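You operate a simulated robot arm through the tools that you are given. There is no shell and no other tool. Be economical: measure what you need, move in short steps, check, and stop when the job is done.

Carry out the task below with a simulated two-armed robot. There is one attempt and no reset: what you move stays moved.

JOB
Stack the green cube that says "R-35" from the top of the packing bench on top of the green cube marked "C 45". Then close the top packing drawer. Then take the blue pad on the top of the small blue table and put it away on the right end of the wooden bench. Then open the bottom specimen drawer, take the brown half from the clear top of the long grey bench and put it in the inside of the bottom specimen drawer and shut the drawer again. Then fetch the white bush and set it on top of the small white cube. Then take the template on the second shelf from the bottom of the steel shelves and put it away on the top of the prep bench. Do these in the order given.

The check looks at the end state, three seconds after you hand in, the way a careful person would. Anything else that was tipped, shoved, dropped, spilled or broken makes it a failure.

ROBOT AND FRAMES
Two 7-joint arms with two-finger parallel grippers on one trunk, on a base that drives. Base frame: it is fixed to the floor where the robot stands at the start and does not move with it; the origin is under the middle of the robot, x ahead of it, y to its left, z up; the surface under the hand at the start is at about z = 880. Readings come in mm, rad, newtons and seconds.
The left shoulder is at the start at [20, 138, 1569], the right one opposite. Places, roughly: blue pad (9x6x6 cm) [1100, 700, 800]; bottom specimen drawer [2500, -500, 200]; brown half [2500, -500, 750]; green cube [250, 0, 1000]; inside of the bottom specimen drawer [2600, -500, 200]; right end of the wooden bench (15x26 cm) [-3040, 600, 880]; small white cube (4x4x5 cm) [2500, 2400, 900]; template [750, 3250, 500]; top of the prep bench [200, -2400, 900]; top packing drawer [1000, -400, 600]; white bush (2x2x3 cm) [2700, 2000, 900]. Payload 1.57 kg a hand.
Tool frame (each hand has its own): the origin (TCP) lies between the finger pads and is the grasp point; the fingertips stand 30 mm ahead of it; z points along the fingers, y is the line along which they close. Largest opening 80 mm; finger width 17, thickness 12; the body of the gripper, 40 by 82 mm, starts 80 mm behind the TCP.
Orientation is that of the tool frame in the base frame, as a unit quaternion [x, y, z, w]. With the fingers straight down and closing along the base's y, the tool's x points along the base's -x, its y along +y and its z along -z.

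CONTROLS
- The arms move only by the tool step_arm. It takes "left_commands", "right_commands" or both (then of equal length, played together; a hand with none holds still); each is a list of rows, each an object (a shift or turn left out is 0, a gripper value left out holds the last) with "claw": the closure, from 0 (fully open) to 1 (shut); "slide": the shift along the tool's x, y, z in mm, a list of three; "delta_rot": the turn, a rotation vector about the tool's x, y, z in rad, a list of three. In form: [{"claw": claw, "slide": [x, y, z], "delta_rot": [ax, ay, az]}, ...]. A call has 1 to 10 rows; each row shifts and turns the commanded pose from where the row before left it, along the tool's axes as they then stand. Rows are played at 5 a second. More than 50 mm and 0.15 rad between two rows, or a gripper value outside its range, and nothing of the call is played. A pose out of reach is approached as far as the arm can. The call stops where the force on the tool passes 40 N (or 10 N more than at its start, if that is more) or the arm is blocked; 0.2 s more then pass. Each finger travels about 45 mm/s and halts on what it meets, pressing with about 20 N; the grip force reading is that of the motor and also rises with nothing between the fingers. The clock runs only during rows and for 0.2 s after the last one: add rows that do not move to give the fingers time. It gives the time, the measured TCP pose, the force on the tool (base axes), the opening and the grip force at its end, in the units of the frame above (readings bear some noise), with the torque about the TCP (base axes, N m) and any sound that the robot's microphone picked up.
- Cameras (640 x 400 px; columns grow to the right, rows downward): "scene" is now at [143.6, -47, 1419]; the picture's right is [-0.63, -0.78, 0.00], its down [-0.73, 0.58, -0.36] and it looks along [0.28, -0.23, -0.93] (base axes); focal length 214 px, centre (320, 200). "left" rides on the left gripper at [72, 7, -122] in its tool frame; the picture's right is [-0.09, 1.00, 0.00], its down [-0.84, -0.08, -0.54] and it looks along [-0.54, -0.05, 0.84] (tool axes); focal length 238 px, centre (320, 200). "right" rides on the right gripper at [72, -7, -122] in its tool frame; the picture's right is [0.09, 1.00, 0.00], its down [-0.84, 0.08, -0.54] and it looks along [-0.54, 0.05, 0.84] (tool axes); focal length 238 px, centre (320, 200). There is no depth. A picture from a camera that has moved, and an enlarged one, comes with that camera's place and axes in the base frame and with its lens. The place of the scene camera against the robot may be out by one fixed shift of up to 18 mm in any direction.
- get_image(camera): a new picture of that camera. The clock stands still meanwhile.
- move_column(by): slides the trunk up (or, below 0, down) by that many mm; the arms and the scene camera ride with it, the base frame stays. It gives what a move gives, with no picture.
- drive_base(legs): drives the robot by 1 to 6 legs, each [ahead, left, turn to the left] in mm, mm and rad, along the robot's own axes; the way and the turn of a leg run together, so that a leg with both is an arc; at most 1500 mm and 3.142 rad a leg. The arms and the cameras ride along, it lands a little off, and it stops where it bumps. It gives what a move gives.
- aim_head(pan, tilt): turns the head with the scene camera to pan (to the left, within 1.047 rad either way) and tilt (down, from -0.506 to 1.204), counted from straight ahead of the robot. It gives what a move gives.
- zoom(camera, box): a new picture of the part [left, top, right, bottom] of that camera's present view, enlarged. The clock stands still meanwhile.
- close_job(): hands the job in; it is judged then, once.

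Go step by step. Nothing tells you exact positions but the pictures and the camera data: compare them with the known pose of the tool, close in by small moves and look again before you grip or let go. The budget is 196 turns and 192 pictures, counting those below and the enlarged ones. Unless the task says otherwise, let go and move clear before handing in, and close with one line.

The tools are called after ">>>" as a command line: name --argument value ..., lists and objects as JSON in quotes. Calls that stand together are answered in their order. step_arm: Moves the arms, as the interface text tells. Its arguments: {"type":"object","properties":{"left_commands":{"type":"array"},"right_commands":{"type":"array"}},"required":[]} The other tools are called the same way: move_column (by) slides the trunk up or down; drive_base (legs) drives the base; aim_head (pan, tilt) turns the head that bears the scene camera; get_image (camera) takes a picture; zoom (camera, box) takes an enlarged picture of a part of a camera's view; close_job () hands the job in.

At the start:

```text
clock: 0.0
left_tool_pos: [240.2, 24.7, 1196.0]
left_ee_rot: [-0.001, 1.0, 0.0, 0.0]
left_contact_force: [0.9, -0.7, -0.6]
left_wrist_torque: [0.03, 0.02, -0.01]
left_opening: 80.2
left_gripper_force: 0.1
right_tool_pos: [260.5, -231.8, 1149.6]
right_ee_rot: [0.0, 1.0, 0.0, 0.0]
right_contact_force: [0.6, 0.3, 0.0]
right_wrist_torque: [-0.03, -0.01, -0.04]
right_opening: 79.9
right_gripper_force: 0.0
trunk travel left (down, up): [-944.0, 296.0]
robot x, y, heading: [1.4, -0.7, 0.003]
head pan, tilt: [-0.677, 1.201]
```

scene: 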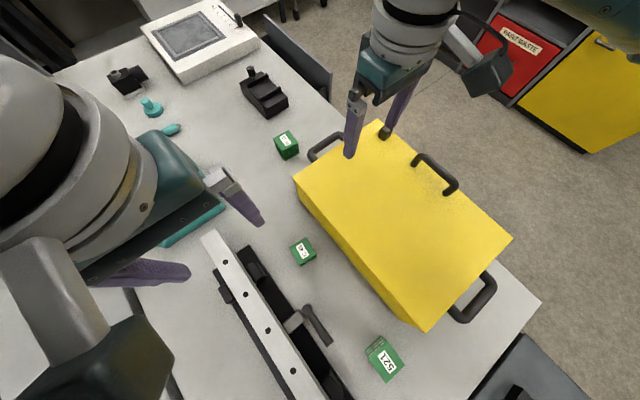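
right: 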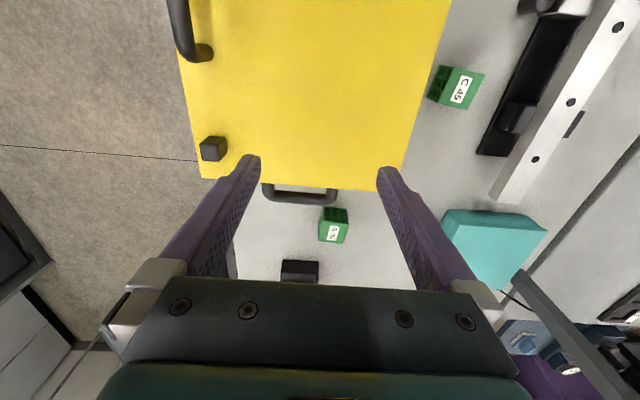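
left: 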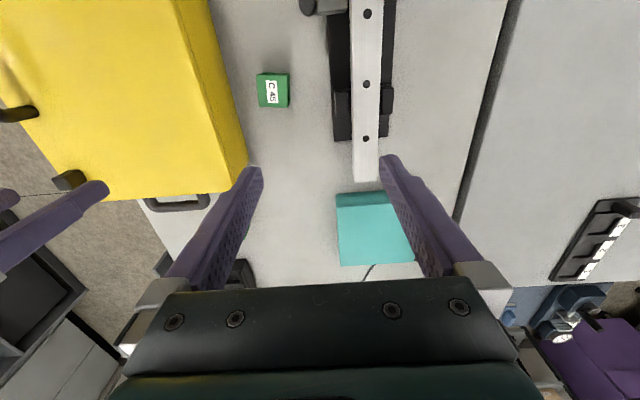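

I see three green cubes near the yellow box: one marked C 45 at about (220,-43), one at about (480,-190), and one near (-50,-60). I'll read the labels first.

>>> zoom --camera "scene" --box '[260, 120, 340, 170]'

>>> zoom --camera "scene" --box '[340, 325, 436, 385]'

>>> zoom --camera "right" --box '[300, 190, 372, 260]'

>>> aim_head --pan 0 --tilt 0.6

>>> get_image --camera "scene"

```text
8.00 times, centred on (300, 145) of scene
camera zoom: at [143.6, -47.0, 1419.0], right [-0.63, -0.78, 0.0], down [-0.73, 0.58, -0.36], along [0.28, -0.23, -0.93], focal length 1716 px, centre (480, 640)
```

zoom: 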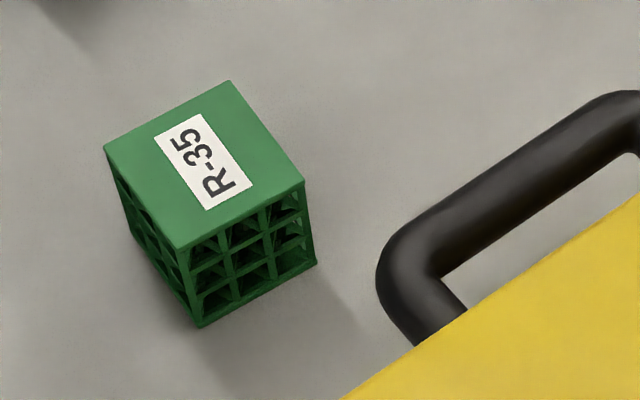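

```text
6.67 times, centred on (388, 355) of scene
camera zoom: at [143.6, -47.0, 1419.0], right [-0.63, -0.78, 0.0], down [-0.73, 0.58, -0.36], along [0.28, -0.23, -0.93], focal length 1430 px, centre (-133, -833)
```

zoom: 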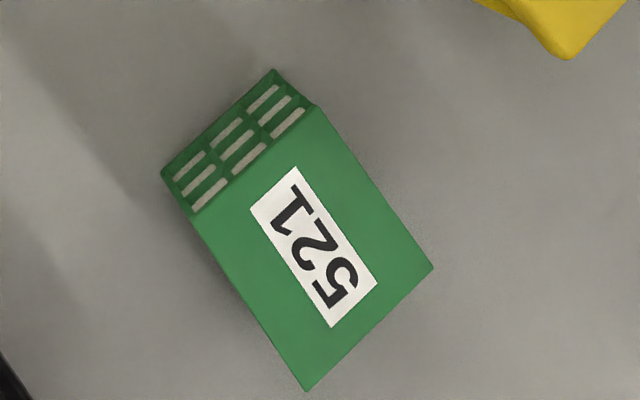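

```text
5.71 times, centred on (336, 225) of right
camera zoom: at [189.0, -237.7, 1272.5], right [-0.09, 1.0, 0.0], down [0.84, 0.08, 0.54], along [0.54, 0.05, -0.84], focal length 1362 px, centre (229, 57)
```

zoom: 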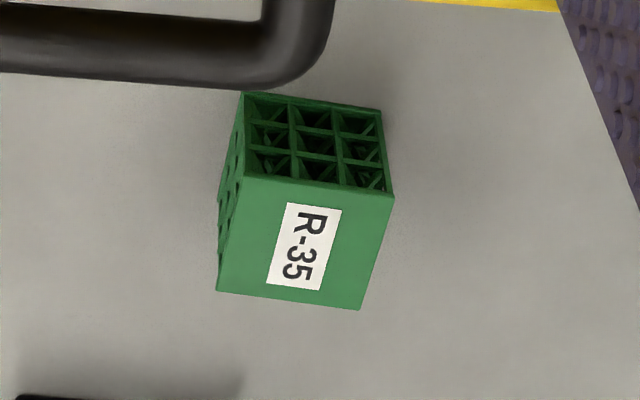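

```text
clock: 1.1
left_tool_pos: [241.3, 25.7, 1196.1]
left_ee_rot: [0.0, 1.0, 0.0, 0.0]
left_contact_force: [-0.3, 0.0, -0.6]
left_wrist_torque: [0.02, -0.01, 0.0]
left_opening: 80.0
left_gripper_force: 0.1
right_tool_pos: [261.1, -231.7, 1150.0]
right_ee_rot: [0.0, 1.0, 0.0, 0.0]
right_contact_force: [0.0, -0.1, 0.7]
right_wrist_torque: [-0.01, 0.03, 0.01]
right_opening: 80.1
right_gripper_force: 0.0
trunk travel left (down, up): [-944.0, 296.0]
robot x, y, heading: [0.5, 4.1, -0.0]
head pan, tilt: [0.0, 0.6]
```

```text
185 pictures are left
camera scene: at [188.4, -12.0, 1463.5], right [0.0, -1.0, 0.0], down [-0.57, 0.0, -0.82], along [0.82, 0.0, -0.57], focal length 214 px, centre (320, 200)
```

scene: 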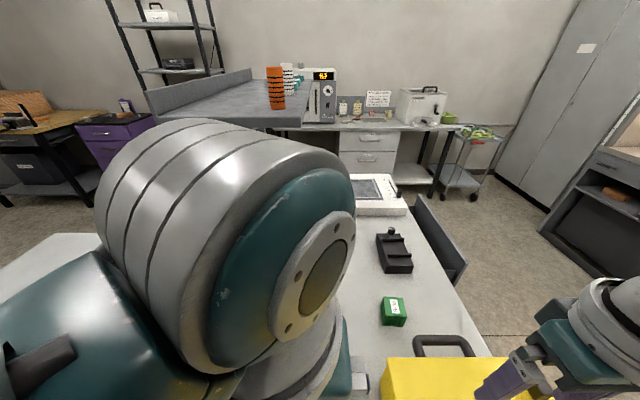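

R-35 is the cube near (484,-185), and C 45 is near (220,-43). To get more reach I'll lift both hands relative to the trunk, then lower the trunk.

>>> step_arm --left_commands '[{"slide": [0, 0, -50]}, {"slide": [0, 0, -50]}, {"slide": [0, 0, -50]}, {"slide": [0, 0, -50]}, {"slide": [0, 0, -50]}, {"slide": [0, 0, 0]}]' --right_commands '[{"slide": [0, 0, -50]}, {"slide": [0, 0, -50]}, {"slide": [0, 0, -50]}, {"slide": [0, 0, -50]}, {"slide": [0, 0, -50]}, {"slide": [0, 0, 0]}]'

>>> aim_head --pan -1.0 --tilt 0.9

>>> get_image --camera "scene"

```text
clock: 2.6
left_tool_pos: [241.5, 74.4, 1196.4]
left_ee_rot: [-0.001, 0.998, 0.07, 0.001]
left_contact_force: [0.0, -0.8, -0.1]
left_wrist_torque: [0.0, -0.01, 0.03]
left_opening: 80.1
left_gripper_force: 0.1
left hand out of reach, approached as far as the arm can: row 1, 2, 3, 4, 5
right_tool_pos: [260.8, -231.8, 1399.8]
right_ee_rot: [0.0, 1.0, -0.001, -0.002]
right_contact_force: [0.1, -0.3, -0.6]
right_wrist_torque: [0.01, 0.0, 0.01]
right_opening: 80.0
right_gripper_force: 0.0
trunk travel left (down, up): [-944.0, 296.0]
robot x, y, heading: [1.3, 2.4, -0.005]
head pan, tilt: [0.0, 0.6]
stopped in row 6 (left hand): the arm was blocked; the commanded pose is now the measured one
```

```text
clock: 3.9
left_tool_pos: [241.2, 74.2, 1195.9]
left_ee_rot: [0.001, 0.998, 0.07, 0.002]
left_contact_force: [0.5, 0.2, 0.4]
left_wrist_torque: [0.04, -0.01, 0.03]
left_opening: 80.1
left_gripper_force: 0.1
right_tool_pos: [260.3, -231.1, 1399.9]
right_ee_rot: [-0.001, 1.0, -0.001, -0.001]
right_contact_force: [-0.5, 0.2, 0.6]
right_wrist_torque: [-0.02, -0.02, 0.0]
right_opening: 79.7
right_gripper_force: 0.0
trunk travel left (down, up): [-944.0, 296.0]
robot x, y, heading: [-3.6, -0.7, 0.004]
head pan, tilt: [-1.0, 0.901]
```

```text
184 pictures are left
camera scene: at [140.9, -75.4, 1438.8], right [-0.84, -0.54, 0.0], down [-0.42, 0.66, -0.62], along [0.34, -0.52, -0.78], focal length 214 px, centre (320, 200)
```

scene: 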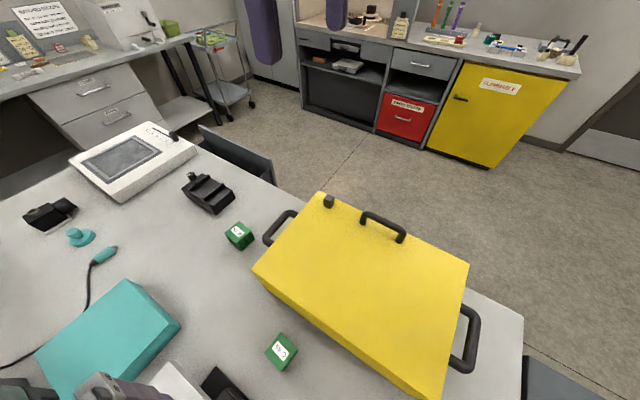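

The right hand went up, but the left was too folded to follow. I'll move the left hand outward and forward first, then up.

>>> step_arm --left_commands '[{"slide": [-10, 48, 0]}, {"slide": [-10, 48, 0]}, {"slide": [-10, 48, -10]}, {"slide": [-10, 40, -20]}, {"slide": [-10, 20, -40]}, {"slide": [0, 0, -50]}, {"slide": [0, 0, -50]}, {"slide": [0, 0, -30]}, {}]'

>>> aim_head --pan -0.3 --tilt 1.2

>>> get_image --camera "scene"

```text
clock: 5.9
left_tool_pos: [339.7, 308.7, 1377.4]
left_ee_rot: [0.001, 0.998, 0.064, 0.001]
left_contact_force: [0.0, 0.4, -0.7]
left_wrist_torque: [-0.01, -0.03, -0.01]
left_opening: 79.9
left_gripper_force: 0.0
left hand out of reach, approached as far as the arm can: row 4, 5, 6, 7, 8
right_tool_pos: [261.0, -231.3, 1399.5]
right_ee_rot: [-0.001, 1.0, -0.001, -0.001]
right_contact_force: [0.2, -0.6, 0.4]
right_wrist_torque: [-0.01, 0.0, 0.0]
right_opening: 80.2
right_gripper_force: 0.1
trunk travel left (down, up): [-944.0, 296.0]
robot x, y, heading: [0.2, -1.4, -0.003]
head pan, tilt: [-1.0, 0.901]
```

```text
clock: 7.0
left_tool_pos: [339.5, 308.5, 1377.1]
left_ee_rot: [0.0, 0.998, 0.065, 0.001]
left_contact_force: [0.6, 0.2, 0.1]
left_wrist_torque: [-0.01, -0.04, -0.04]
left_opening: 79.8
left_gripper_force: 0.0
right_tool_pos: [260.3, -230.8, 1399.3]
right_ee_rot: [0.0, 1.0, -0.001, 0.0]
right_contact_force: [0.2, 0.3, -0.1]
right_wrist_torque: [0.01, 0.02, 0.02]
right_opening: 80.1
right_gripper_force: 0.1
trunk travel left (down, up): [-944.0, 296.0]
robot x, y, heading: [1.6, -0.0, -0.001]
head pan, tilt: [-0.3, 1.201]
```

```text
183 pictures are left
camera scene: at [153.5, -28.5, 1419.0], right [-0.3, -0.95, 0.0], down [-0.89, 0.28, -0.36], along [0.35, -0.11, -0.93], focal length 214 px, centre (320, 200)
```

scene: 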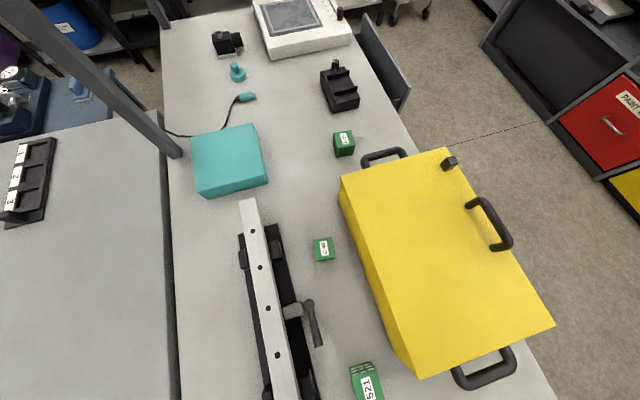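

The view is clear now. I'll lower the trunk by 300 to bring the bench within reach.

>>> move_column --by -250

>>> get_image --camera "right"

>>> get_image --camera "scene"

```text
clock: 9.6
left_tool_pos: [338.5, 308.6, 1128.1]
left_ee_rot: [0.001, 0.998, 0.065, 0.0]
left_contact_force: [-0.3, -0.9, 0.7]
left_wrist_torque: [0.04, 0.01, -0.01]
left_opening: 80.1
left_gripper_force: 0.1
right_tool_pos: [260.4, -231.0, 1149.3]
right_ee_rot: [0.0, 1.0, -0.002, -0.002]
right_contact_force: [0.3, 1.2, -0.5]
right_wrist_torque: [-0.04, 0.01, -0.02]
right_opening: 80.0
right_gripper_force: 0.0
trunk travel left (down, up): [-694.0, 546.0]
robot x, y, heading: [1.0, 1.5, -0.001]
head pan, tilt: [-0.3, 1.201]
```

```text
182 pictures are left
camera right: at [189.0, -237.2, 1272.4], right [-0.09, 1.0, 0.0], down [0.84, 0.08, 0.54], along [0.54, 0.05, -0.84], focal length 238 px, centre (320, 200)
```

right: 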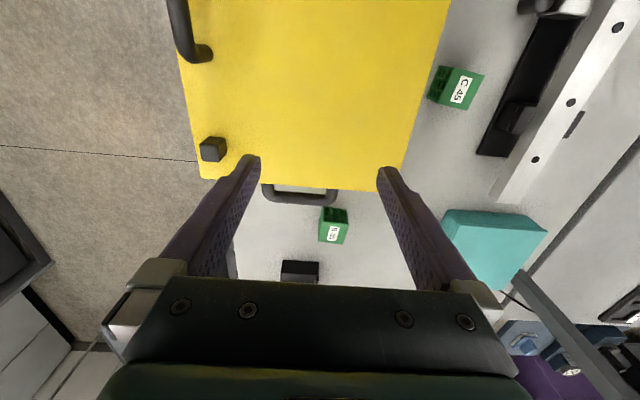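

```text
181 pictures are left
camera scene: at [153.5, -28.4, 1169.0], right [-0.3, -0.96, 0.0], down [-0.89, 0.28, -0.36], along [0.35, -0.11, -0.93], focal length 214 px, centre (320, 200)
```

scene: 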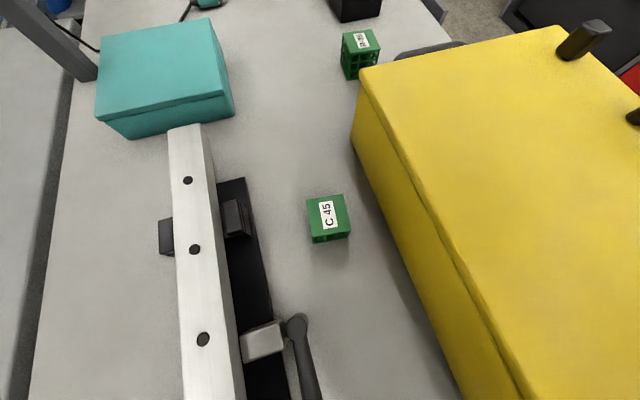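

The trunk drop worked. R-35's centre is about (484,-185), with a side of about 49 and a yaw of about -0.08. I'll move the right hand over it high up, and zoom on C 45 first.

>>> zoom --camera "right" --box '[416, 55, 496, 115]'

>>> zoom --camera "scene" --box '[288, 180, 368, 250]'

>>> step_arm --right_commands '[{"slide": [-45, 9, 0], "delta_rot": [0, 0, 0.08]}, {"slide": [-45, 9, 0]}, {"slide": [-45, 9, 0]}, {"slide": [-45, 9, 0]}, {"slide": [-44, 28, 0]}, {"slide": [0, 0, 40]}, {}]'

>>> get_image --camera "right"

```text
6.67 times, centred on (456, 85) of right
camera zoom: at [189.0, -237.2, 1272.4], right [-0.09, 1.0, 0.0], down [0.84, 0.08, 0.54], along [0.54, 0.05, -0.84], focal length 1589 px, centre (-587, 967)
```

zoom: 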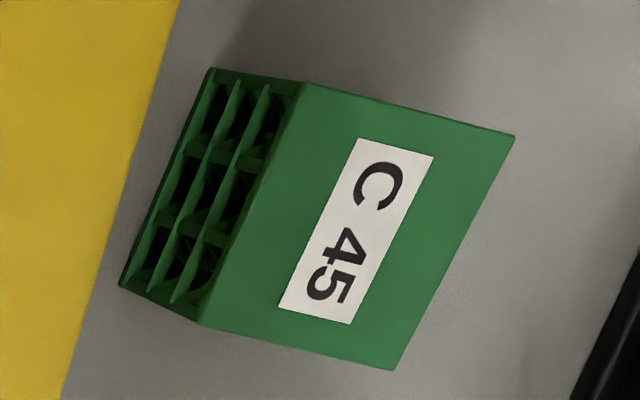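

```text
5.71 times, centred on (328, 215) of scene
camera zoom: at [153.5, -28.4, 1169.0], right [-0.3, -0.96, 0.0], down [-0.89, 0.28, -0.36], along [0.35, -0.11, -0.93], focal length 1226 px, centre (274, 114)
```

zoom: 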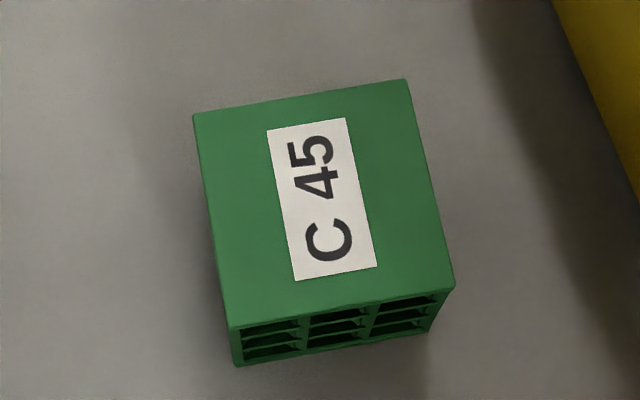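

```text
refused: row 5 steps farther than a row can; nothing moved
```

```text
178 pictures are left
camera right: at [189.0, -237.2, 1272.4], right [-0.09, 1.0, 0.0], down [0.84, 0.08, 0.54], along [0.54, 0.05, -0.84], focal length 238 px, centre (320, 200)
```

right: 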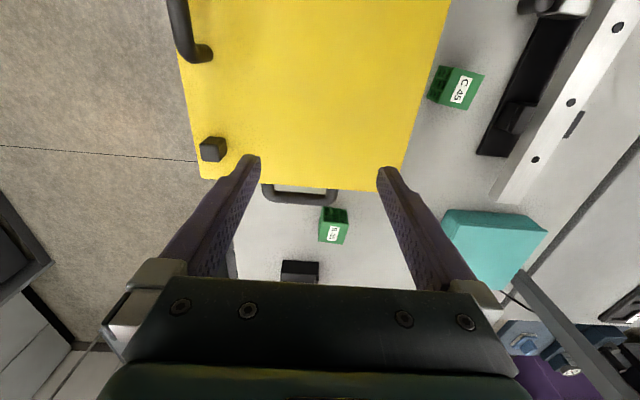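

C 45 is at (220.5,-44.6), with a side of 45 and a yaw of about -0.09. The last call was refused because one step was too large, so I'll send it again.

>>> step_arm --right_commands '[{"slide": [-45, 9, 0]}, {"slide": [-45, 9, 0]}, {"slide": [-45, 9, 0]}, {"slide": [-45, 9, 0]}, {"slide": [-41, 9, 0]}, {"slide": [0, 0, 40], "delta_rot": [0, 0, 0.09]}, {"slide": [0, 0, 40]}, {}]'

>>> get_image --camera "right"

```text
clock: 11.4
left_tool_pos: [340.2, 308.5, 1127.4]
left_ee_rot: [0.0, 0.998, 0.065, 0.001]
left_contact_force: [0.4, -0.4, -0.5]
left_wrist_torque: [0.01, 0.01, 0.0]
left_opening: 80.0
left_gripper_force: 0.0
right_tool_pos: [481.5, -185.8, 1068.1]
right_ee_rot: [0.046, 0.999, 0.0, 0.0]
right_contact_force: [0.5, -0.3, 0.6]
right_wrist_torque: [0.0, 0.0, 0.03]
right_opening: 79.8
right_gripper_force: 0.0
trunk travel left (down, up): [-694.0, 546.0]
robot x, y, heading: [-2.8, 0.3, 0.0]
head pan, tilt: [-0.3, 1.201]
```

```text
177 pictures are left
camera right: at [409.0, -185.5, 1192.1], right [0.0, 1.0, 0.0], down [0.84, 0.0, 0.54], along [0.54, 0.0, -0.84], focal length 238 px, centre (320, 200)
```

right: 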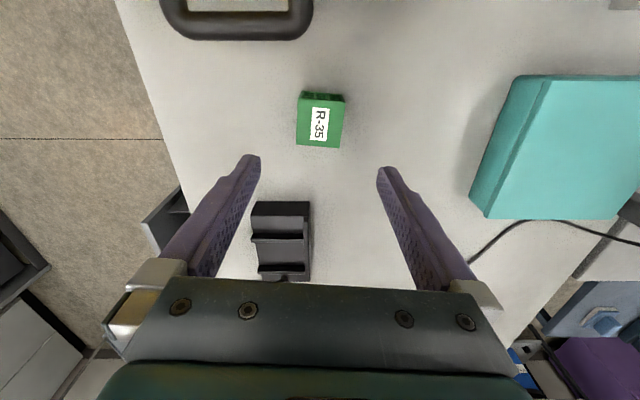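

The hand is centred over R-35. I'll descend to z≈918 and grip.

>>> step_arm --right_commands '[{"slide": [2, 0, 50]}, {"slide": [0, 0, 50]}, {"slide": [0, 0, 35]}, {"slide": [0, 0, 15]}, {}]'

>>> get_image --camera "right"

```text
clock: 12.6
left_tool_pos: [339.6, 308.8, 1127.0]
left_ee_rot: [0.0, 0.998, 0.065, 0.001]
left_contact_force: [-0.1, 0.1, -0.9]
left_wrist_torque: [-0.01, 0.0, 0.03]
left_opening: 79.9
left_gripper_force: 0.1
right_tool_pos: [444.9, -193.3, 928.5]
right_ee_rot: [0.045, 0.999, -0.001, -0.001]
right_contact_force: [0.6, 0.8, -0.8]
right_wrist_torque: [-0.03, -0.03, 0.0]
right_opening: 80.0
right_gripper_force: 0.1
right hand out of reach, approached as far as the arm can: row 1, 2, 3, 4
trunk travel left (down, up): [-694.0, 546.0]
robot x, y, heading: [-0.6, -0.3, -0.004]
head pan, tilt: [-0.3, 1.201]
```

```text
176 pictures are left
camera right: at [373.2, -193.2, 1050.6], right [0.0, 1.0, 0.0], down [0.84, 0.0, 0.54], along [0.54, 0.0, -0.84], focal length 238 px, centre (320, 200)
```

right: 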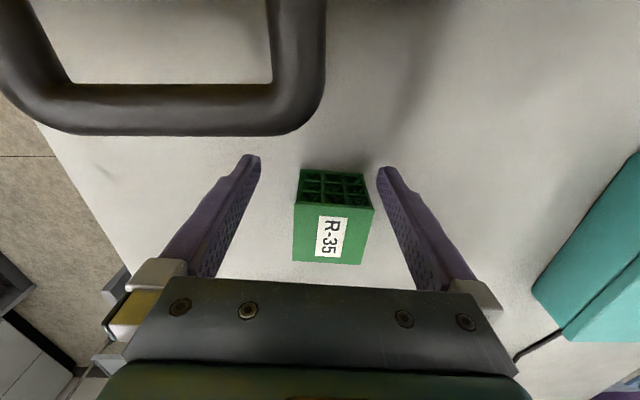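

The arm ran out of reach at x≈445. I'll raise the hand, lower the trunk by another 150, and retry.

>>> step_arm --right_commands '[{"slide": [0, 0, -50]}, {"slide": [0, 0, -50]}, {"slide": [0, 0, -50]}, {}]'

>>> move_column --by -130

```text
clock: 13.6
left_tool_pos: [339.2, 309.6, 1127.1]
left_ee_rot: [0.001, 0.998, 0.066, 0.001]
left_contact_force: [0.0, -0.7, 0.6]
left_wrist_torque: [0.01, 0.01, -0.02]
left_opening: 80.0
left_gripper_force: 0.1
right_tool_pos: [478.6, -192.8, 1072.0]
right_ee_rot: [0.045, 0.999, -0.001, -0.003]
right_contact_force: [-0.5, -0.5, 0.1]
right_wrist_torque: [-0.01, 0.0, 0.03]
right_opening: 80.1
right_gripper_force: 0.1
right hand out of reach, approached as far as the arm can: row 1, 2, 3
trunk travel left (down, up): [-694.0, 546.0]
robot x, y, heading: [0.6, -0.4, 0.0]
head pan, tilt: [-0.3, 1.201]
```

```text
clock: 15.2
left_tool_pos: [340.4, 308.8, 997.0]
left_ee_rot: [0.001, 0.998, 0.065, 0.002]
left_contact_force: [0.3, -0.5, -0.9]
left_wrist_torque: [-0.01, 0.02, 0.0]
left_opening: 80.1
left_gripper_force: 0.0
right_tool_pos: [479.4, -194.5, 941.1]
right_ee_rot: [0.044, 0.999, -0.001, -0.001]
right_contact_force: [0.2, 0.0, 0.2]
right_wrist_torque: [0.01, 0.02, 0.0]
right_opening: 80.0
right_gripper_force: 0.1
trunk travel left (down, up): [-564.0, 676.0]
robot x, y, heading: [2.5, -4.5, -0.006]
head pan, tilt: [-0.3, 1.201]
```

>>> get_image --camera "right"

```text
175 pictures are left
camera right: at [407.2, -192.5, 1064.2], right [0.0, 1.0, 0.0], down [0.84, 0.0, 0.54], along [0.54, 0.0, -0.84], focal length 238 px, centre (320, 200)
```

right: 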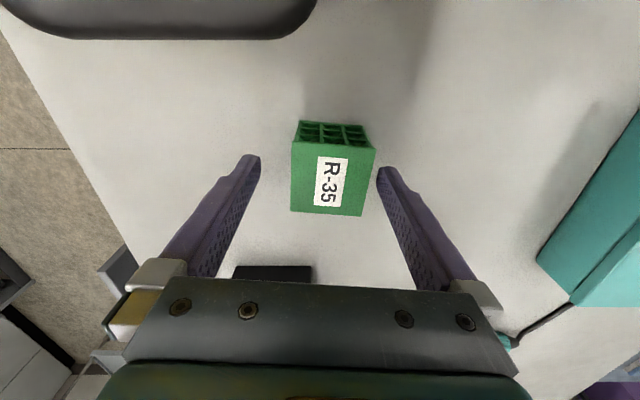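

The cube's centre is about (479,-184). I'll shift y by +9, descend 23, and close.

>>> step_arm --right_commands '[{"slide": [0, 9, 0]}, {"slide": [0, 0, 23]}, {"claw": 0.3}, {"claw": 0.6}, {"claw": 1}, {}, {}]'

>>> get_image --camera "right"

```text
clock: 16.8
left_tool_pos: [340.3, 308.9, 996.9]
left_ee_rot: [0.002, 0.998, 0.065, 0.001]
left_contact_force: [0.3, -0.7, 0.5]
left_wrist_torque: [0.04, 0.01, 0.05]
left_opening: 80.2
left_gripper_force: 0.0
right_tool_pos: [477.8, -184.6, 919.0]
right_ee_rot: [0.045, 0.999, 0.0, -0.001]
right_contact_force: [-0.3, 0.5, -1.3]
right_wrist_torque: [0.02, -0.03, 0.02]
right_opening: 49.5
right_gripper_force: 20.0
trunk travel left (down, up): [-564.0, 676.0]
robot x, y, heading: [2.7, 0.2, -0.005]
head pan, tilt: [-0.3, 1.201]
```

```text
174 pictures are left
camera right: at [406.3, -183.9, 1041.5], right [0.0, 1.0, 0.0], down [0.84, 0.0, 0.54], along [0.54, 0.0, -0.84], focal length 238 px, centre (320, 200)
```

right: 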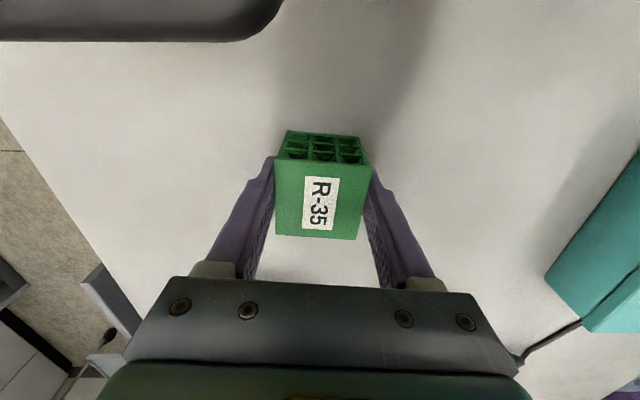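

Gripped, opening 49.5. I'll raise the trunk by 180, which lifts the cube clear, then carry it over C 45.

>>> move_column --by 180

>>> step_arm --right_commands '[{"slide": [30, 32, 0]}, {"slide": [35, 34, 0]}, {"slide": [40, 22, 0]}, {"slide": [40, 0, 0]}, {"slide": [40, 20, 0]}, {"slide": [25, 5, 0]}, {}]'

>>> get_image --camera "right"

>>> get_image --camera "scene"

```text
clock: 18.8
left_tool_pos: [339.9, 307.5, 1176.7]
left_ee_rot: [0.001, 0.998, 0.065, 0.001]
left_contact_force: [0.0, 0.6, -0.1]
left_wrist_torque: [0.02, 0.04, 0.01]
left_opening: 79.8
left_gripper_force: 0.0
right_tool_pos: [477.9, -184.4, 1099.6]
right_ee_rot: [0.045, 0.999, -0.001, -0.002]
right_contact_force: [0.5, 0.1, 0.1]
right_wrist_torque: [0.04, 0.0, 0.01]
right_opening: 49.4
right_gripper_force: 20.0
trunk travel left (down, up): [-744.0, 496.0]
robot x, y, heading: [-2.0, 1.2, 0.003]
head pan, tilt: [-0.3, 1.201]
```

```text
clock: 20.4
left_tool_pos: [338.9, 308.8, 1177.4]
left_ee_rot: [0.001, 0.998, 0.066, 0.001]
left_contact_force: [-0.4, -0.8, -0.4]
left_wrist_torque: [0.02, 0.04, 0.0]
left_opening: 79.9
left_gripper_force: 0.0
right_tool_pos: [431.8, -12.5, 1074.1]
right_ee_rot: [0.045, 0.999, -0.002, -0.003]
right_contact_force: [-0.1, 0.5, 0.7]
right_wrist_torque: [0.02, 0.0, -0.02]
right_opening: 49.5
right_gripper_force: 20.5
right hand out of reach, approached as far as the arm can: row 1, 2, 3, 4, 5, 6
trunk travel left (down, up): [-744.0, 496.0]
robot x, y, heading: [0.3, -3.2, 0.004]
head pan, tilt: [-0.3, 1.201]
```

```text
173 pictures are left
camera right: at [360.3, -11.3, 1198.0], right [0.0, 1.0, 0.0], down [0.84, 0.0, 0.54], along [0.54, 0.0, -0.84], focal length 238 px, centre (320, 200)
```

right: 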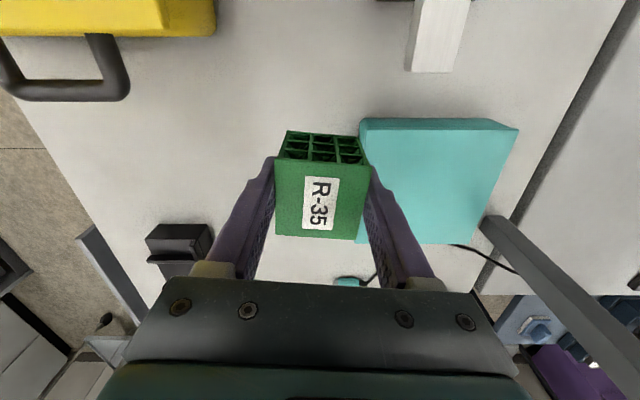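

```text
172 pictures are left
camera scene: at [153.4, -28.4, 1219.0], right [-0.3, -0.96, 0.0], down [-0.89, 0.28, -0.36], along [0.35, -0.11, -0.93], focal length 214 px, centre (320, 200)
```

scene: 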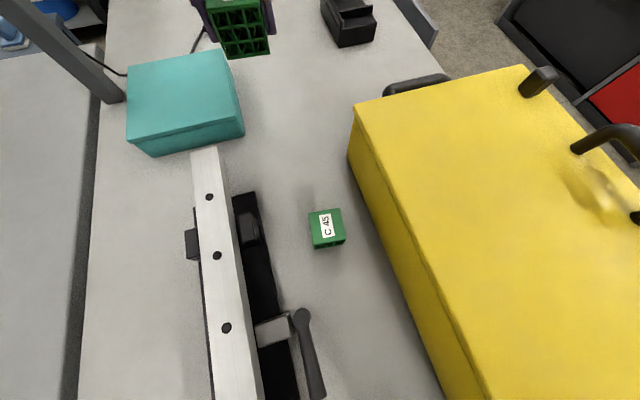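

The cube is held at (432,-12), but the arm can't fold that close at this height. I'll raise the trunk so the hand sits lower relative to the shoulder, then come in.

>>> move_column --by 130

>>> step_arm --right_commands '[{"slide": [20, 0, 25]}, {"slide": [35, 0, 20]}, {"slide": [35, 0, 20]}, {"slide": [35, 0, 20]}, {"slide": [30, 0, 15]}, {}]'

```text
clock: 21.9
left_tool_pos: [341.4, 308.6, 1306.9]
left_ee_rot: [0.0, 0.998, 0.066, 0.001]
left_contact_force: [-0.4, -0.3, -0.8]
left_wrist_torque: [0.0, -0.01, -0.01]
left_opening: 80.0
left_gripper_force: 0.0
right_tool_pos: [431.6, -12.2, 1205.6]
right_ee_rot: [0.046, 0.999, -0.002, -0.002]
right_contact_force: [0.4, 0.2, -0.6]
right_wrist_torque: [-0.01, 0.03, -0.03]
right_opening: 49.9
right_gripper_force: 20.2
trunk travel left (down, up): [-874.0, 366.0]
robot x, y, heading: [1.1, -1.1, 0.0]
head pan, tilt: [-0.3, 1.201]
```

```text
clock: 23.3
left_tool_pos: [339.2, 308.8, 1307.3]
left_ee_rot: [0.0, 0.998, 0.066, 0.0]
left_contact_force: [-0.3, 0.8, 1.1]
left_wrist_torque: [0.0, -0.02, -0.02]
left_opening: 80.0
left_gripper_force: 0.2
right_tool_pos: [386.6, -12.9, 1078.1]
right_ee_rot: [0.05, 0.999, -0.003, 0.004]
right_contact_force: [-0.9, 0.3, -0.1]
right_wrist_torque: [0.01, 0.0, 0.01]
right_opening: 49.4
right_gripper_force: 20.5
right hand out of reach, approached as far as the arm can: row 1, 2, 3, 4, 5
trunk travel left (down, up): [-874.0, 366.0]
robot x, y, heading: [1.4, 1.4, -0.006]
head pan, tilt: [-0.3, 1.201]
```

The commanded pose has run ahead to about (125,-39,1129). I'll bring the command back to about (240,-50), which should be reachable.

>>> step_arm --right_commands '[{"slide": [-40, 0, 0]}, {"slide": [-40, 0, 0]}, {"slide": [-35, 0, 0]}, {}, {}]'

```text
clock: 24.5
left_tool_pos: [341.1, 308.8, 1307.1]
left_ee_rot: [0.0, 0.998, 0.064, 0.0]
left_contact_force: [0.2, -0.6, 0.8]
left_wrist_torque: [-0.02, -0.02, -0.04]
left_opening: 80.0
left_gripper_force: 0.0
right_tool_pos: [402.0, -19.7, 1102.4]
right_ee_rot: [0.044, 0.999, -0.001, 0.0]
right_contact_force: [0.0, 0.4, -0.2]
right_wrist_torque: [0.0, 0.03, 0.0]
right_opening: 49.5
right_gripper_force: 19.9
right hand out of reach, approached as far as the arm can: row 1, 2, 3
trunk travel left (down, up): [-874.0, 366.0]
robot x, y, heading: [-0.1, -0.7, -0.001]
head pan, tilt: [-0.3, 1.201]
```

The solver looks stuck in an awkward arm posture. I'll back out toward the right side at (300,-200), high over the box, and approach C 45 from there.

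>>> step_arm --right_commands '[{"slide": [-20, 0, -40]}, {"slide": [-20, -20, -31]}, {"slide": [-15, -42, 0]}, {"slide": [-10, -42, 0]}, {"slide": [-8, -40, 0]}, {}, {}]'

>>> get_image --camera "scene"

```text
clock: 26.1
left_tool_pos: [340.8, 309.6, 1307.6]
left_ee_rot: [0.0, 0.998, 0.065, 0.001]
left_contact_force: [0.8, 0.1, -0.6]
left_wrist_torque: [-0.01, -0.01, -0.03]
left_opening: 80.0
left_gripper_force: 0.0
right_tool_pos: [463.4, -169.9, 1172.1]
right_ee_rot: [0.046, 0.999, -0.002, -0.004]
right_contact_force: [-0.7, 0.6, -0.7]
right_wrist_torque: [-0.02, 0.01, 0.01]
right_opening: 49.4
right_gripper_force: 20.3
trunk travel left (down, up): [-874.0, 366.0]
robot x, y, heading: [4.0, -0.6, -0.002]
head pan, tilt: [-0.3, 1.201]
```

```text
171 pictures are left
camera scene: at [153.4, -28.4, 1349.0], right [-0.3, -0.96, 0.0], down [-0.89, 0.28, -0.36], along [0.35, -0.11, -0.93], focal length 214 px, centre (320, 200)
```

scene: 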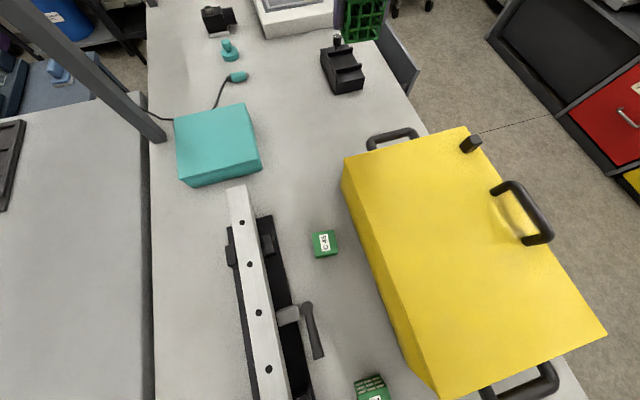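

Now I know the command resets to the measured pose after each call. I'll retrace the path the arm took earlier: retract to (260,-231), then lower, then go inward.

>>> step_arm --right_commands '[{"slide": [10, -10, -45]}, {"slide": [20, -10, -40]}, {"slide": [40, -14, -15]}, {"slide": [42, -15, 0]}, {"slide": [42, -15, 0]}, {"slide": [42, -15, 0]}, {}]'

```text
clock: 27.7
left_tool_pos: [339.1, 308.3, 1307.2]
left_ee_rot: [0.0, 0.998, 0.066, 0.001]
left_contact_force: [-0.7, -0.2, -0.9]
left_wrist_torque: [-0.04, -0.01, -0.03]
left_opening: 80.3
left_gripper_force: 0.1
right_tool_pos: [478.4, -219.5, 1263.2]
right_ee_rot: [0.045, 0.999, -0.001, -0.004]
right_contact_force: [-0.3, -0.2, -0.2]
right_wrist_torque: [0.01, 0.0, 0.04]
right_opening: 49.5
right_gripper_force: 20.1
right hand out of reach, approached as far as the arm can: row 1, 2, 3, 4, 5, 6
trunk travel left (down, up): [-874.0, 366.0]
robot x, y, heading: [-0.5, 0.0, -0.001]
head pan, tilt: [-0.3, 1.201]
```

All the stuck points lie on one sphere, so the right arm is stuck in a straight-elbow pose. I'll try breaking out with combined up-and-inward and tilt moves in free air.

>>> step_arm --right_commands '[{"slide": [0, 0, -10], "delta_rot": [0, 0.14, 0]}, {"delta_rot": [0, 0.14, 0]}, {"delta_rot": [0, 0.14, 0]}, {}]'

>>> aim_head --pan -0.5 --tilt 0.4

>>> get_image --camera "scene"

```text
clock: 28.7
left_tool_pos: [339.3, 309.3, 1306.9]
left_ee_rot: [0.001, 0.998, 0.065, 0.001]
left_contact_force: [0.1, 0.0, -0.4]
left_wrist_torque: [0.01, -0.01, -0.05]
left_opening: 80.0
left_gripper_force: 0.0
right_tool_pos: [392.1, -245.9, 1292.7]
right_ee_rot: [0.044, 0.976, 0.008, -0.212]
right_contact_force: [0.8, 0.0, 0.3]
right_wrist_torque: [0.04, -0.02, 0.0]
right_opening: 49.6
right_gripper_force: 20.0
right hand out of reach, approached as far as the arm can: row 1, 2, 3
trunk travel left (down, up): [-874.0, 366.0]
robot x, y, heading: [-1.1, -1.3, -0.005]
head pan, tilt: [-0.3, 1.201]
```

```text
clock: 29.9
left_tool_pos: [339.1, 308.4, 1308.1]
left_ee_rot: [0.001, 0.998, 0.066, 0.002]
left_contact_force: [-0.6, 0.6, -0.3]
left_wrist_torque: [0.02, 0.02, -0.02]
left_opening: 80.1
left_gripper_force: 0.1
right_tool_pos: [391.7, -246.8, 1292.6]
right_ee_rot: [0.044, 0.977, 0.008, -0.21]
right_contact_force: [-0.7, -0.2, -0.6]
right_wrist_torque: [-0.01, -0.03, 0.0]
right_opening: 49.2
right_gripper_force: 20.2
trunk travel left (down, up): [-874.0, 366.0]
robot x, y, heading: [-3.0, 0.5, 0.0]
head pan, tilt: [-0.499, 0.4]
```

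```text
170 pictures are left
camera scene: at [181.3, -56.2, 1411.7], right [-0.48, -0.88, 0.0], down [-0.34, 0.19, -0.92], along [0.81, -0.44, -0.39], focal length 214 px, centre (320, 200)
```

scene: 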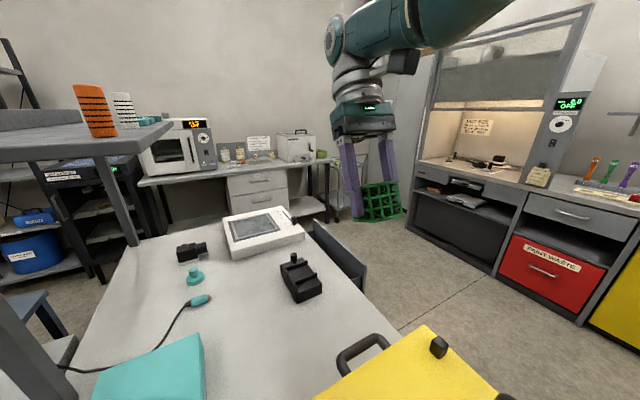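

The arm is indeed straight. I'll tilt back while holding the TCP to see whether the elbow folds.

>>> step_arm --right_commands '[{"slide": [0, 0, -40], "delta_rot": [0, -0.05, 0]}, {"slide": [0, 0, -40], "delta_rot": [0, -0.1, 0]}, {"slide": [0, 0, -40], "delta_rot": [0, -0.14, 0]}, {"slide": [0, 0, -40], "delta_rot": [0, -0.13, 0]}, {}]'

```text
clock: 30.7
left_tool_pos: [340.2, 308.4, 1307.4]
left_ee_rot: [0.0, 0.998, 0.065, 0.001]
left_contact_force: [0.1, 0.3, 0.3]
left_wrist_torque: [0.01, 0.04, 0.03]
left_opening: 80.2
left_gripper_force: 0.0
right_tool_pos: [401.4, -245.2, 1304.6]
right_ee_rot: [0.04, 0.982, -0.005, -0.184]
right_contact_force: [0.5, 0.0, -0.7]
right_wrist_torque: [0.0, 0.01, 0.01]
right_opening: 49.5
right_gripper_force: 19.7
right hand out of reach, approached as far as the arm can: row 1, 3
trunk travel left (down, up): [-874.0, 366.0]
robot x, y, heading: [0.8, 2.6, -0.002]
head pan, tilt: [-0.499, 0.4]
stopped in row 3 (right hand): the arm was blocked; the commanded pose is now the measured one
```

>>> step_arm --right_commands '[{"slide": [0, 0, -20], "delta_rot": [0, -0.05, 0]}, {}, {}, {"slide": [0, 0, -20], "delta_rot": [0, -0.05, 0]}, {}, {}, {"slide": [0, 0, -20], "delta_rot": [0, -0.05, 0]}, {}, {}]'

```text
clock: 32.3
left_tool_pos: [340.2, 307.7, 1306.7]
left_ee_rot: [0.0, 0.998, 0.064, 0.001]
left_contact_force: [0.5, 0.1, -0.4]
left_wrist_torque: [0.0, -0.02, 0.03]
left_opening: 80.0
left_gripper_force: 0.1
right_tool_pos: [401.3, -241.4, 1301.3]
right_ee_rot: [0.034, 0.982, -0.015, -0.187]
right_contact_force: [-0.2, 0.1, 0.3]
right_wrist_torque: [-0.01, 0.03, -0.02]
right_opening: 49.6
right_gripper_force: 19.8
right hand out of reach, approached as far as the arm can: row 4
trunk travel left (down, up): [-874.0, 366.0]
robot x, y, heading: [1.2, -0.4, 0.0]
head pan, tilt: [-0.499, 0.4]
stopped in row 8 (right hand): the arm was blocked; the commanded pose is now the measured one
```

The arm keeps reporting blocked. I'll look at it directly.

>>> aim_head --pan -0.9 --tilt -0.1

>>> get_image --camera "scene"

>>> get_image --camera "left"

```text
clock: 33.3
left_tool_pos: [340.0, 308.1, 1307.5]
left_ee_rot: [0.0, 0.998, 0.064, 0.002]
left_contact_force: [0.3, 0.4, -0.1]
left_wrist_torque: [0.01, 0.01, -0.02]
left_opening: 80.3
left_gripper_force: 0.1
right_tool_pos: [402.0, -242.6, 1301.5]
right_ee_rot: [0.034, 0.982, -0.016, -0.187]
right_contact_force: [0.1, -0.7, -0.3]
right_wrist_torque: [0.03, 0.0, -0.01]
right_opening: 49.8
right_gripper_force: 20.3
trunk travel left (down, up): [-874.0, 366.0]
robot x, y, heading: [-1.4, 3.2, -0.005]
head pan, tilt: [-0.901, -0.099]
```

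```text
169 pictures are left
camera scene: at [154.2, -80.1, 1457.5], right [-0.78, -0.62, 0.0], down [0.06, -0.08, -1.0], along [0.62, -0.78, 0.1], focal length 214 px, centre (320, 200)
```

scene: 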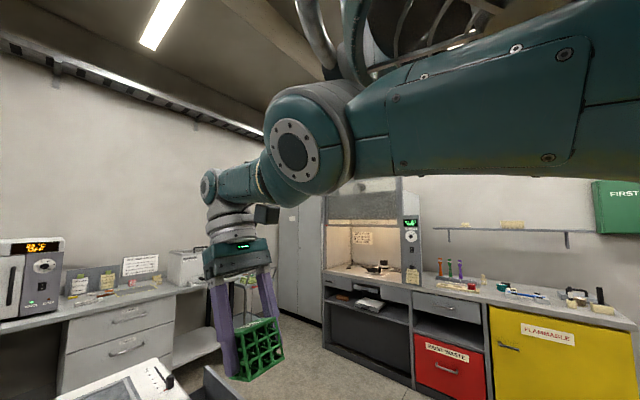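

```text
168 pictures are left
camera left: at [267.1, 299.5, 1428.4], right [0.09, 0.99, 0.13], down [0.84, -0.15, 0.53], along [0.54, 0.06, -0.84], focal length 238 px, centre (320, 200)
```

left: 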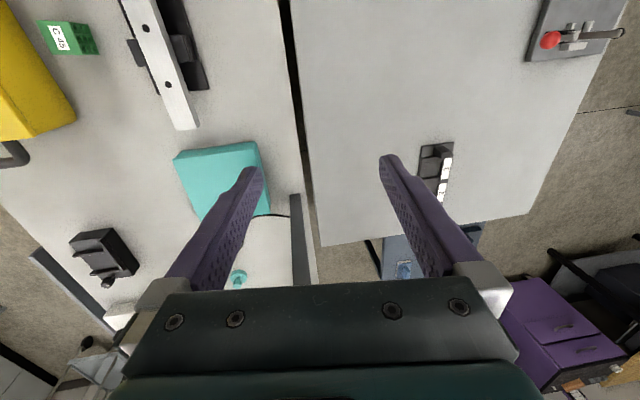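

The arm is straight, but straight poses work fine if I choose trunk heights so the targets sit on the reach sphere. I'll raise the trunk by 300, swing the hand down and in above C 45, and do the vertical motion with the trunk.

>>> move_column --by 300

>>> step_arm --right_commands '[{"slide": [0, 0, 40]}, {"slide": [0, 0, 40], "delta_rot": [0, -0.05, 0]}, {"slide": [0, 0, 40], "delta_rot": [0, -0.06, 0]}, {"slide": [0, 0, 40], "delta_rot": [0, -0.07, 0]}, {"slide": [0, 0, 40], "delta_rot": [0, -0.08, 0]}, {"slide": [0, 0, 40], "delta_rot": [0, -0.1, 0]}, {}, {}]'

```text
clock: 36.3
left_tool_pos: [339.4, 308.8, 1606.4]
left_ee_rot: [0.0, 0.998, 0.065, 0.001]
left_contact_force: [-0.2, -0.3, -0.1]
left_wrist_torque: [-0.01, -0.01, -0.03]
left_opening: 80.0
left_gripper_force: 0.1
right_tool_pos: [401.1, -242.7, 1601.9]
right_ee_rot: [0.035, 0.982, -0.015, -0.187]
right_contact_force: [0.5, -0.6, -0.5]
right_wrist_torque: [0.01, 0.0, -0.02]
right_opening: 49.8
right_gripper_force: 20.4
trunk travel left (down, up): [-1174.0, 66.0]
robot x, y, heading: [-0.3, -1.5, -0.0]
head pan, tilt: [-0.901, -0.099]
```

```text
clock: 38.1
left_tool_pos: [340.1, 307.9, 1606.8]
left_ee_rot: [0.0, 0.998, 0.064, 0.001]
left_contact_force: [0.2, 0.5, -0.8]
left_wrist_torque: [-0.01, -0.01, -0.01]
left_opening: 80.0
left_gripper_force: 0.0
right_tool_pos: [409.6, -255.0, 1352.6]
right_ee_rot: [0.03, 0.999, -0.022, -0.007]
right_contact_force: [0.2, 0.7, -0.8]
right_wrist_torque: [0.01, 0.02, -0.01]
right_opening: 49.6
right_gripper_force: 19.9
right hand out of reach, approached as far as the arm can: row 1, 2, 3, 4, 5, 6
trunk travel left (down, up): [-1174.0, 66.0]
robot x, y, heading: [1.3, 3.7, -0.001]
head pan, tilt: [-0.901, -0.099]
```

>>> step_arm --right_commands '[{"slide": [28, 28, 23]}, {"slide": [28, 28, 22]}, {"slide": [28, 28, 21]}, {"slide": [28, 28, 21]}, {"slide": [28, 28, 20]}, {"slide": [28, 28, 20]}, {"slide": [28, 28, 19]}, {}, {}]'

>>> get_image --camera "right"

```text
clock: 40.1
left_tool_pos: [339.7, 308.6, 1607.6]
left_ee_rot: [0.0, 0.998, 0.064, 0.001]
left_contact_force: [-0.5, -0.8, -0.2]
left_wrist_torque: [0.02, 0.01, 0.01]
left_opening: 80.1
left_gripper_force: 0.1
right_tool_pos: [229.0, -65.2, 1204.4]
right_ee_rot: [0.03, 0.999, -0.021, -0.008]
right_contact_force: [0.4, -0.3, -1.0]
right_wrist_torque: [-0.02, 0.02, -0.04]
right_opening: 49.8
right_gripper_force: 19.9
right hand out of reach, approached as far as the arm can: row 1, 2, 3, 5, 6, 7
trunk travel left (down, up): [-1174.0, 66.0]
robot x, y, heading: [0.1, 1.0, -0.0]
head pan, tilt: [-0.901, -0.099]
```

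```text
167 pictures are left
camera right: at [158.2, -60.2, 1327.5], right [-0.03, 1.0, -0.04], down [0.85, 0.05, 0.53], along [0.53, -0.02, -0.85], focal length 238 px, centre (320, 200)
```

right: 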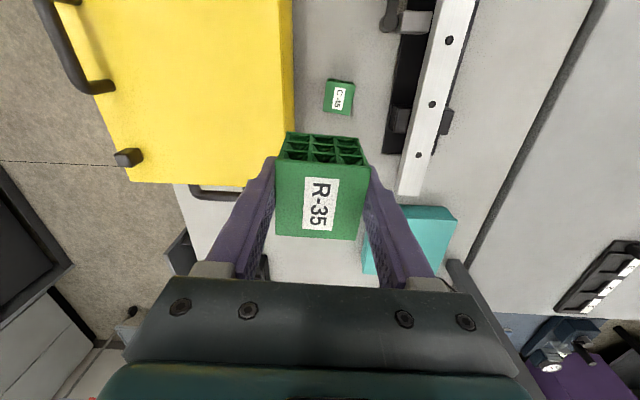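

C 45 shows at about (219,-45), and I'm at (229,-65). I'll correct the offset and the small tilt.

>>> step_arm --right_commands '[{"slide": [11, 19, 0], "delta_rot": [-0.043, -0.014, 0.04]}, {}, {}]'

>>> get_image --camera "right"

```text
clock: 40.9
left_tool_pos: [339.9, 308.2, 1606.3]
left_ee_rot: [0.0, 0.998, 0.065, 0.001]
left_contact_force: [-0.2, -0.4, 0.4]
left_wrist_torque: [0.02, -0.02, -0.02]
left_opening: 80.2
left_gripper_force: 0.0
right_tool_pos: [219.5, -48.9, 1200.6]
right_ee_rot: [0.053, 0.999, -0.004, 0.0]
right_contact_force: [0.3, 0.6, -0.4]
right_wrist_torque: [0.0, -0.03, 0.0]
right_opening: 49.5
right_gripper_force: 19.9
trunk travel left (down, up): [-1174.0, 66.0]
robot x, y, heading: [1.4, 1.5, 0.003]
head pan, tilt: [-0.901, -0.099]
```

```text
166 pictures are left
camera right: at [147.4, -46.0, 1324.4], right [0.01, 1.0, -0.01], down [0.84, -0.01, 0.54], along [0.54, -0.01, -0.84], focal length 238 px, centre (320, 200)
```

right: 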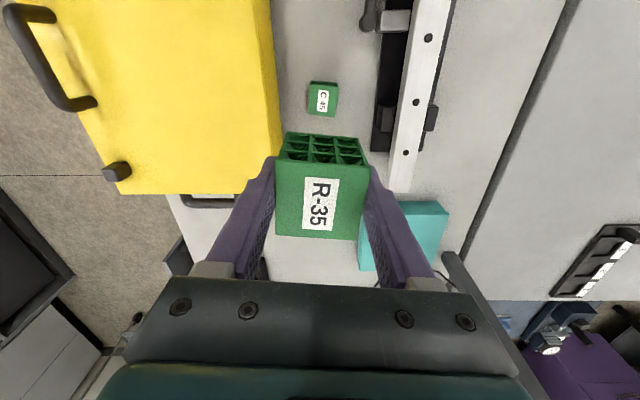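

Reachable now. I'll test folding by moving y +4 and up 40, with wait rows.

>>> step_arm --right_commands '[{"slide": [0, 4, -20]}, {}, {"slide": [0, 0, -20]}, {}, {}]'

```text
clock: 42.1
left_tool_pos: [340.1, 308.5, 1608.3]
left_ee_rot: [0.001, 0.998, 0.065, 0.001]
left_contact_force: [0.2, -0.5, 0.0]
left_wrist_torque: [-0.02, 0.0, 0.02]
left_opening: 80.2
left_gripper_force: 0.0
right_tool_pos: [237.8, -45.6, 1213.7]
right_ee_rot: [0.057, 0.998, -0.014, 0.002]
right_contact_force: [0.1, -0.8, -0.5]
right_wrist_torque: [-0.01, 0.0, 0.02]
right_opening: 49.8
right_gripper_force: 20.3
right hand out of reach, approached as far as the arm can: row 1, 3
trunk travel left (down, up): [-1174.0, 66.0]
robot x, y, heading: [0.1, 2.3, 0.001]
head pan, tilt: [-0.901, -0.099]
```

>>> step_arm --right_commands '[{"slide": [18, -2, 16], "delta_rot": [-0.028, 0.006, -0.012]}, {}, {}]'

```text
clock: 42.9
left_tool_pos: [339.2, 309.1, 1607.5]
left_ee_rot: [0.0, 0.998, 0.064, 0.001]
left_contact_force: [0.7, 0.5, 0.5]
left_wrist_torque: [0.03, 0.0, 0.04]
left_opening: 80.0
left_gripper_force: 0.1
right_tool_pos: [214.0, -29.2, 1203.6]
right_ee_rot: [0.043, 0.999, 0.013, -0.001]
right_contact_force: [0.0, 0.2, -0.1]
right_wrist_torque: [-0.01, 0.04, 0.0]
right_opening: 49.5
right_gripper_force: 19.6
trunk travel left (down, up): [-1174.0, 66.0]
robot x, y, heading: [0.6, -0.1, 0.004]
head pan, tilt: [-0.901, -0.099]
```

>>> step_arm --right_commands '[{"slide": [-7, -15, 2], "delta_rot": [0.026, 0.002, 0.014]}, {}, {}]'

```text
clock: 43.7
left_tool_pos: [338.3, 307.6, 1607.1]
left_ee_rot: [-0.001, 0.998, 0.065, 0.001]
left_contact_force: [0.4, 0.1, -0.4]
left_wrist_torque: [0.0, -0.02, 0.0]
left_opening: 79.7
left_gripper_force: 0.1
right_tool_pos: [218.5, -42.8, 1201.2]
right_ee_rot: [0.051, 0.999, 0.0, -0.003]
right_contact_force: [0.3, 1.1, -1.3]
right_wrist_torque: [-0.03, 0.03, 0.02]
right_opening: 49.4
right_gripper_force: 19.6
trunk travel left (down, up): [-1174.0, 66.0]
robot x, y, heading: [3.7, 2.0, -0.0]
head pan, tilt: [-0.901, -0.099]
```

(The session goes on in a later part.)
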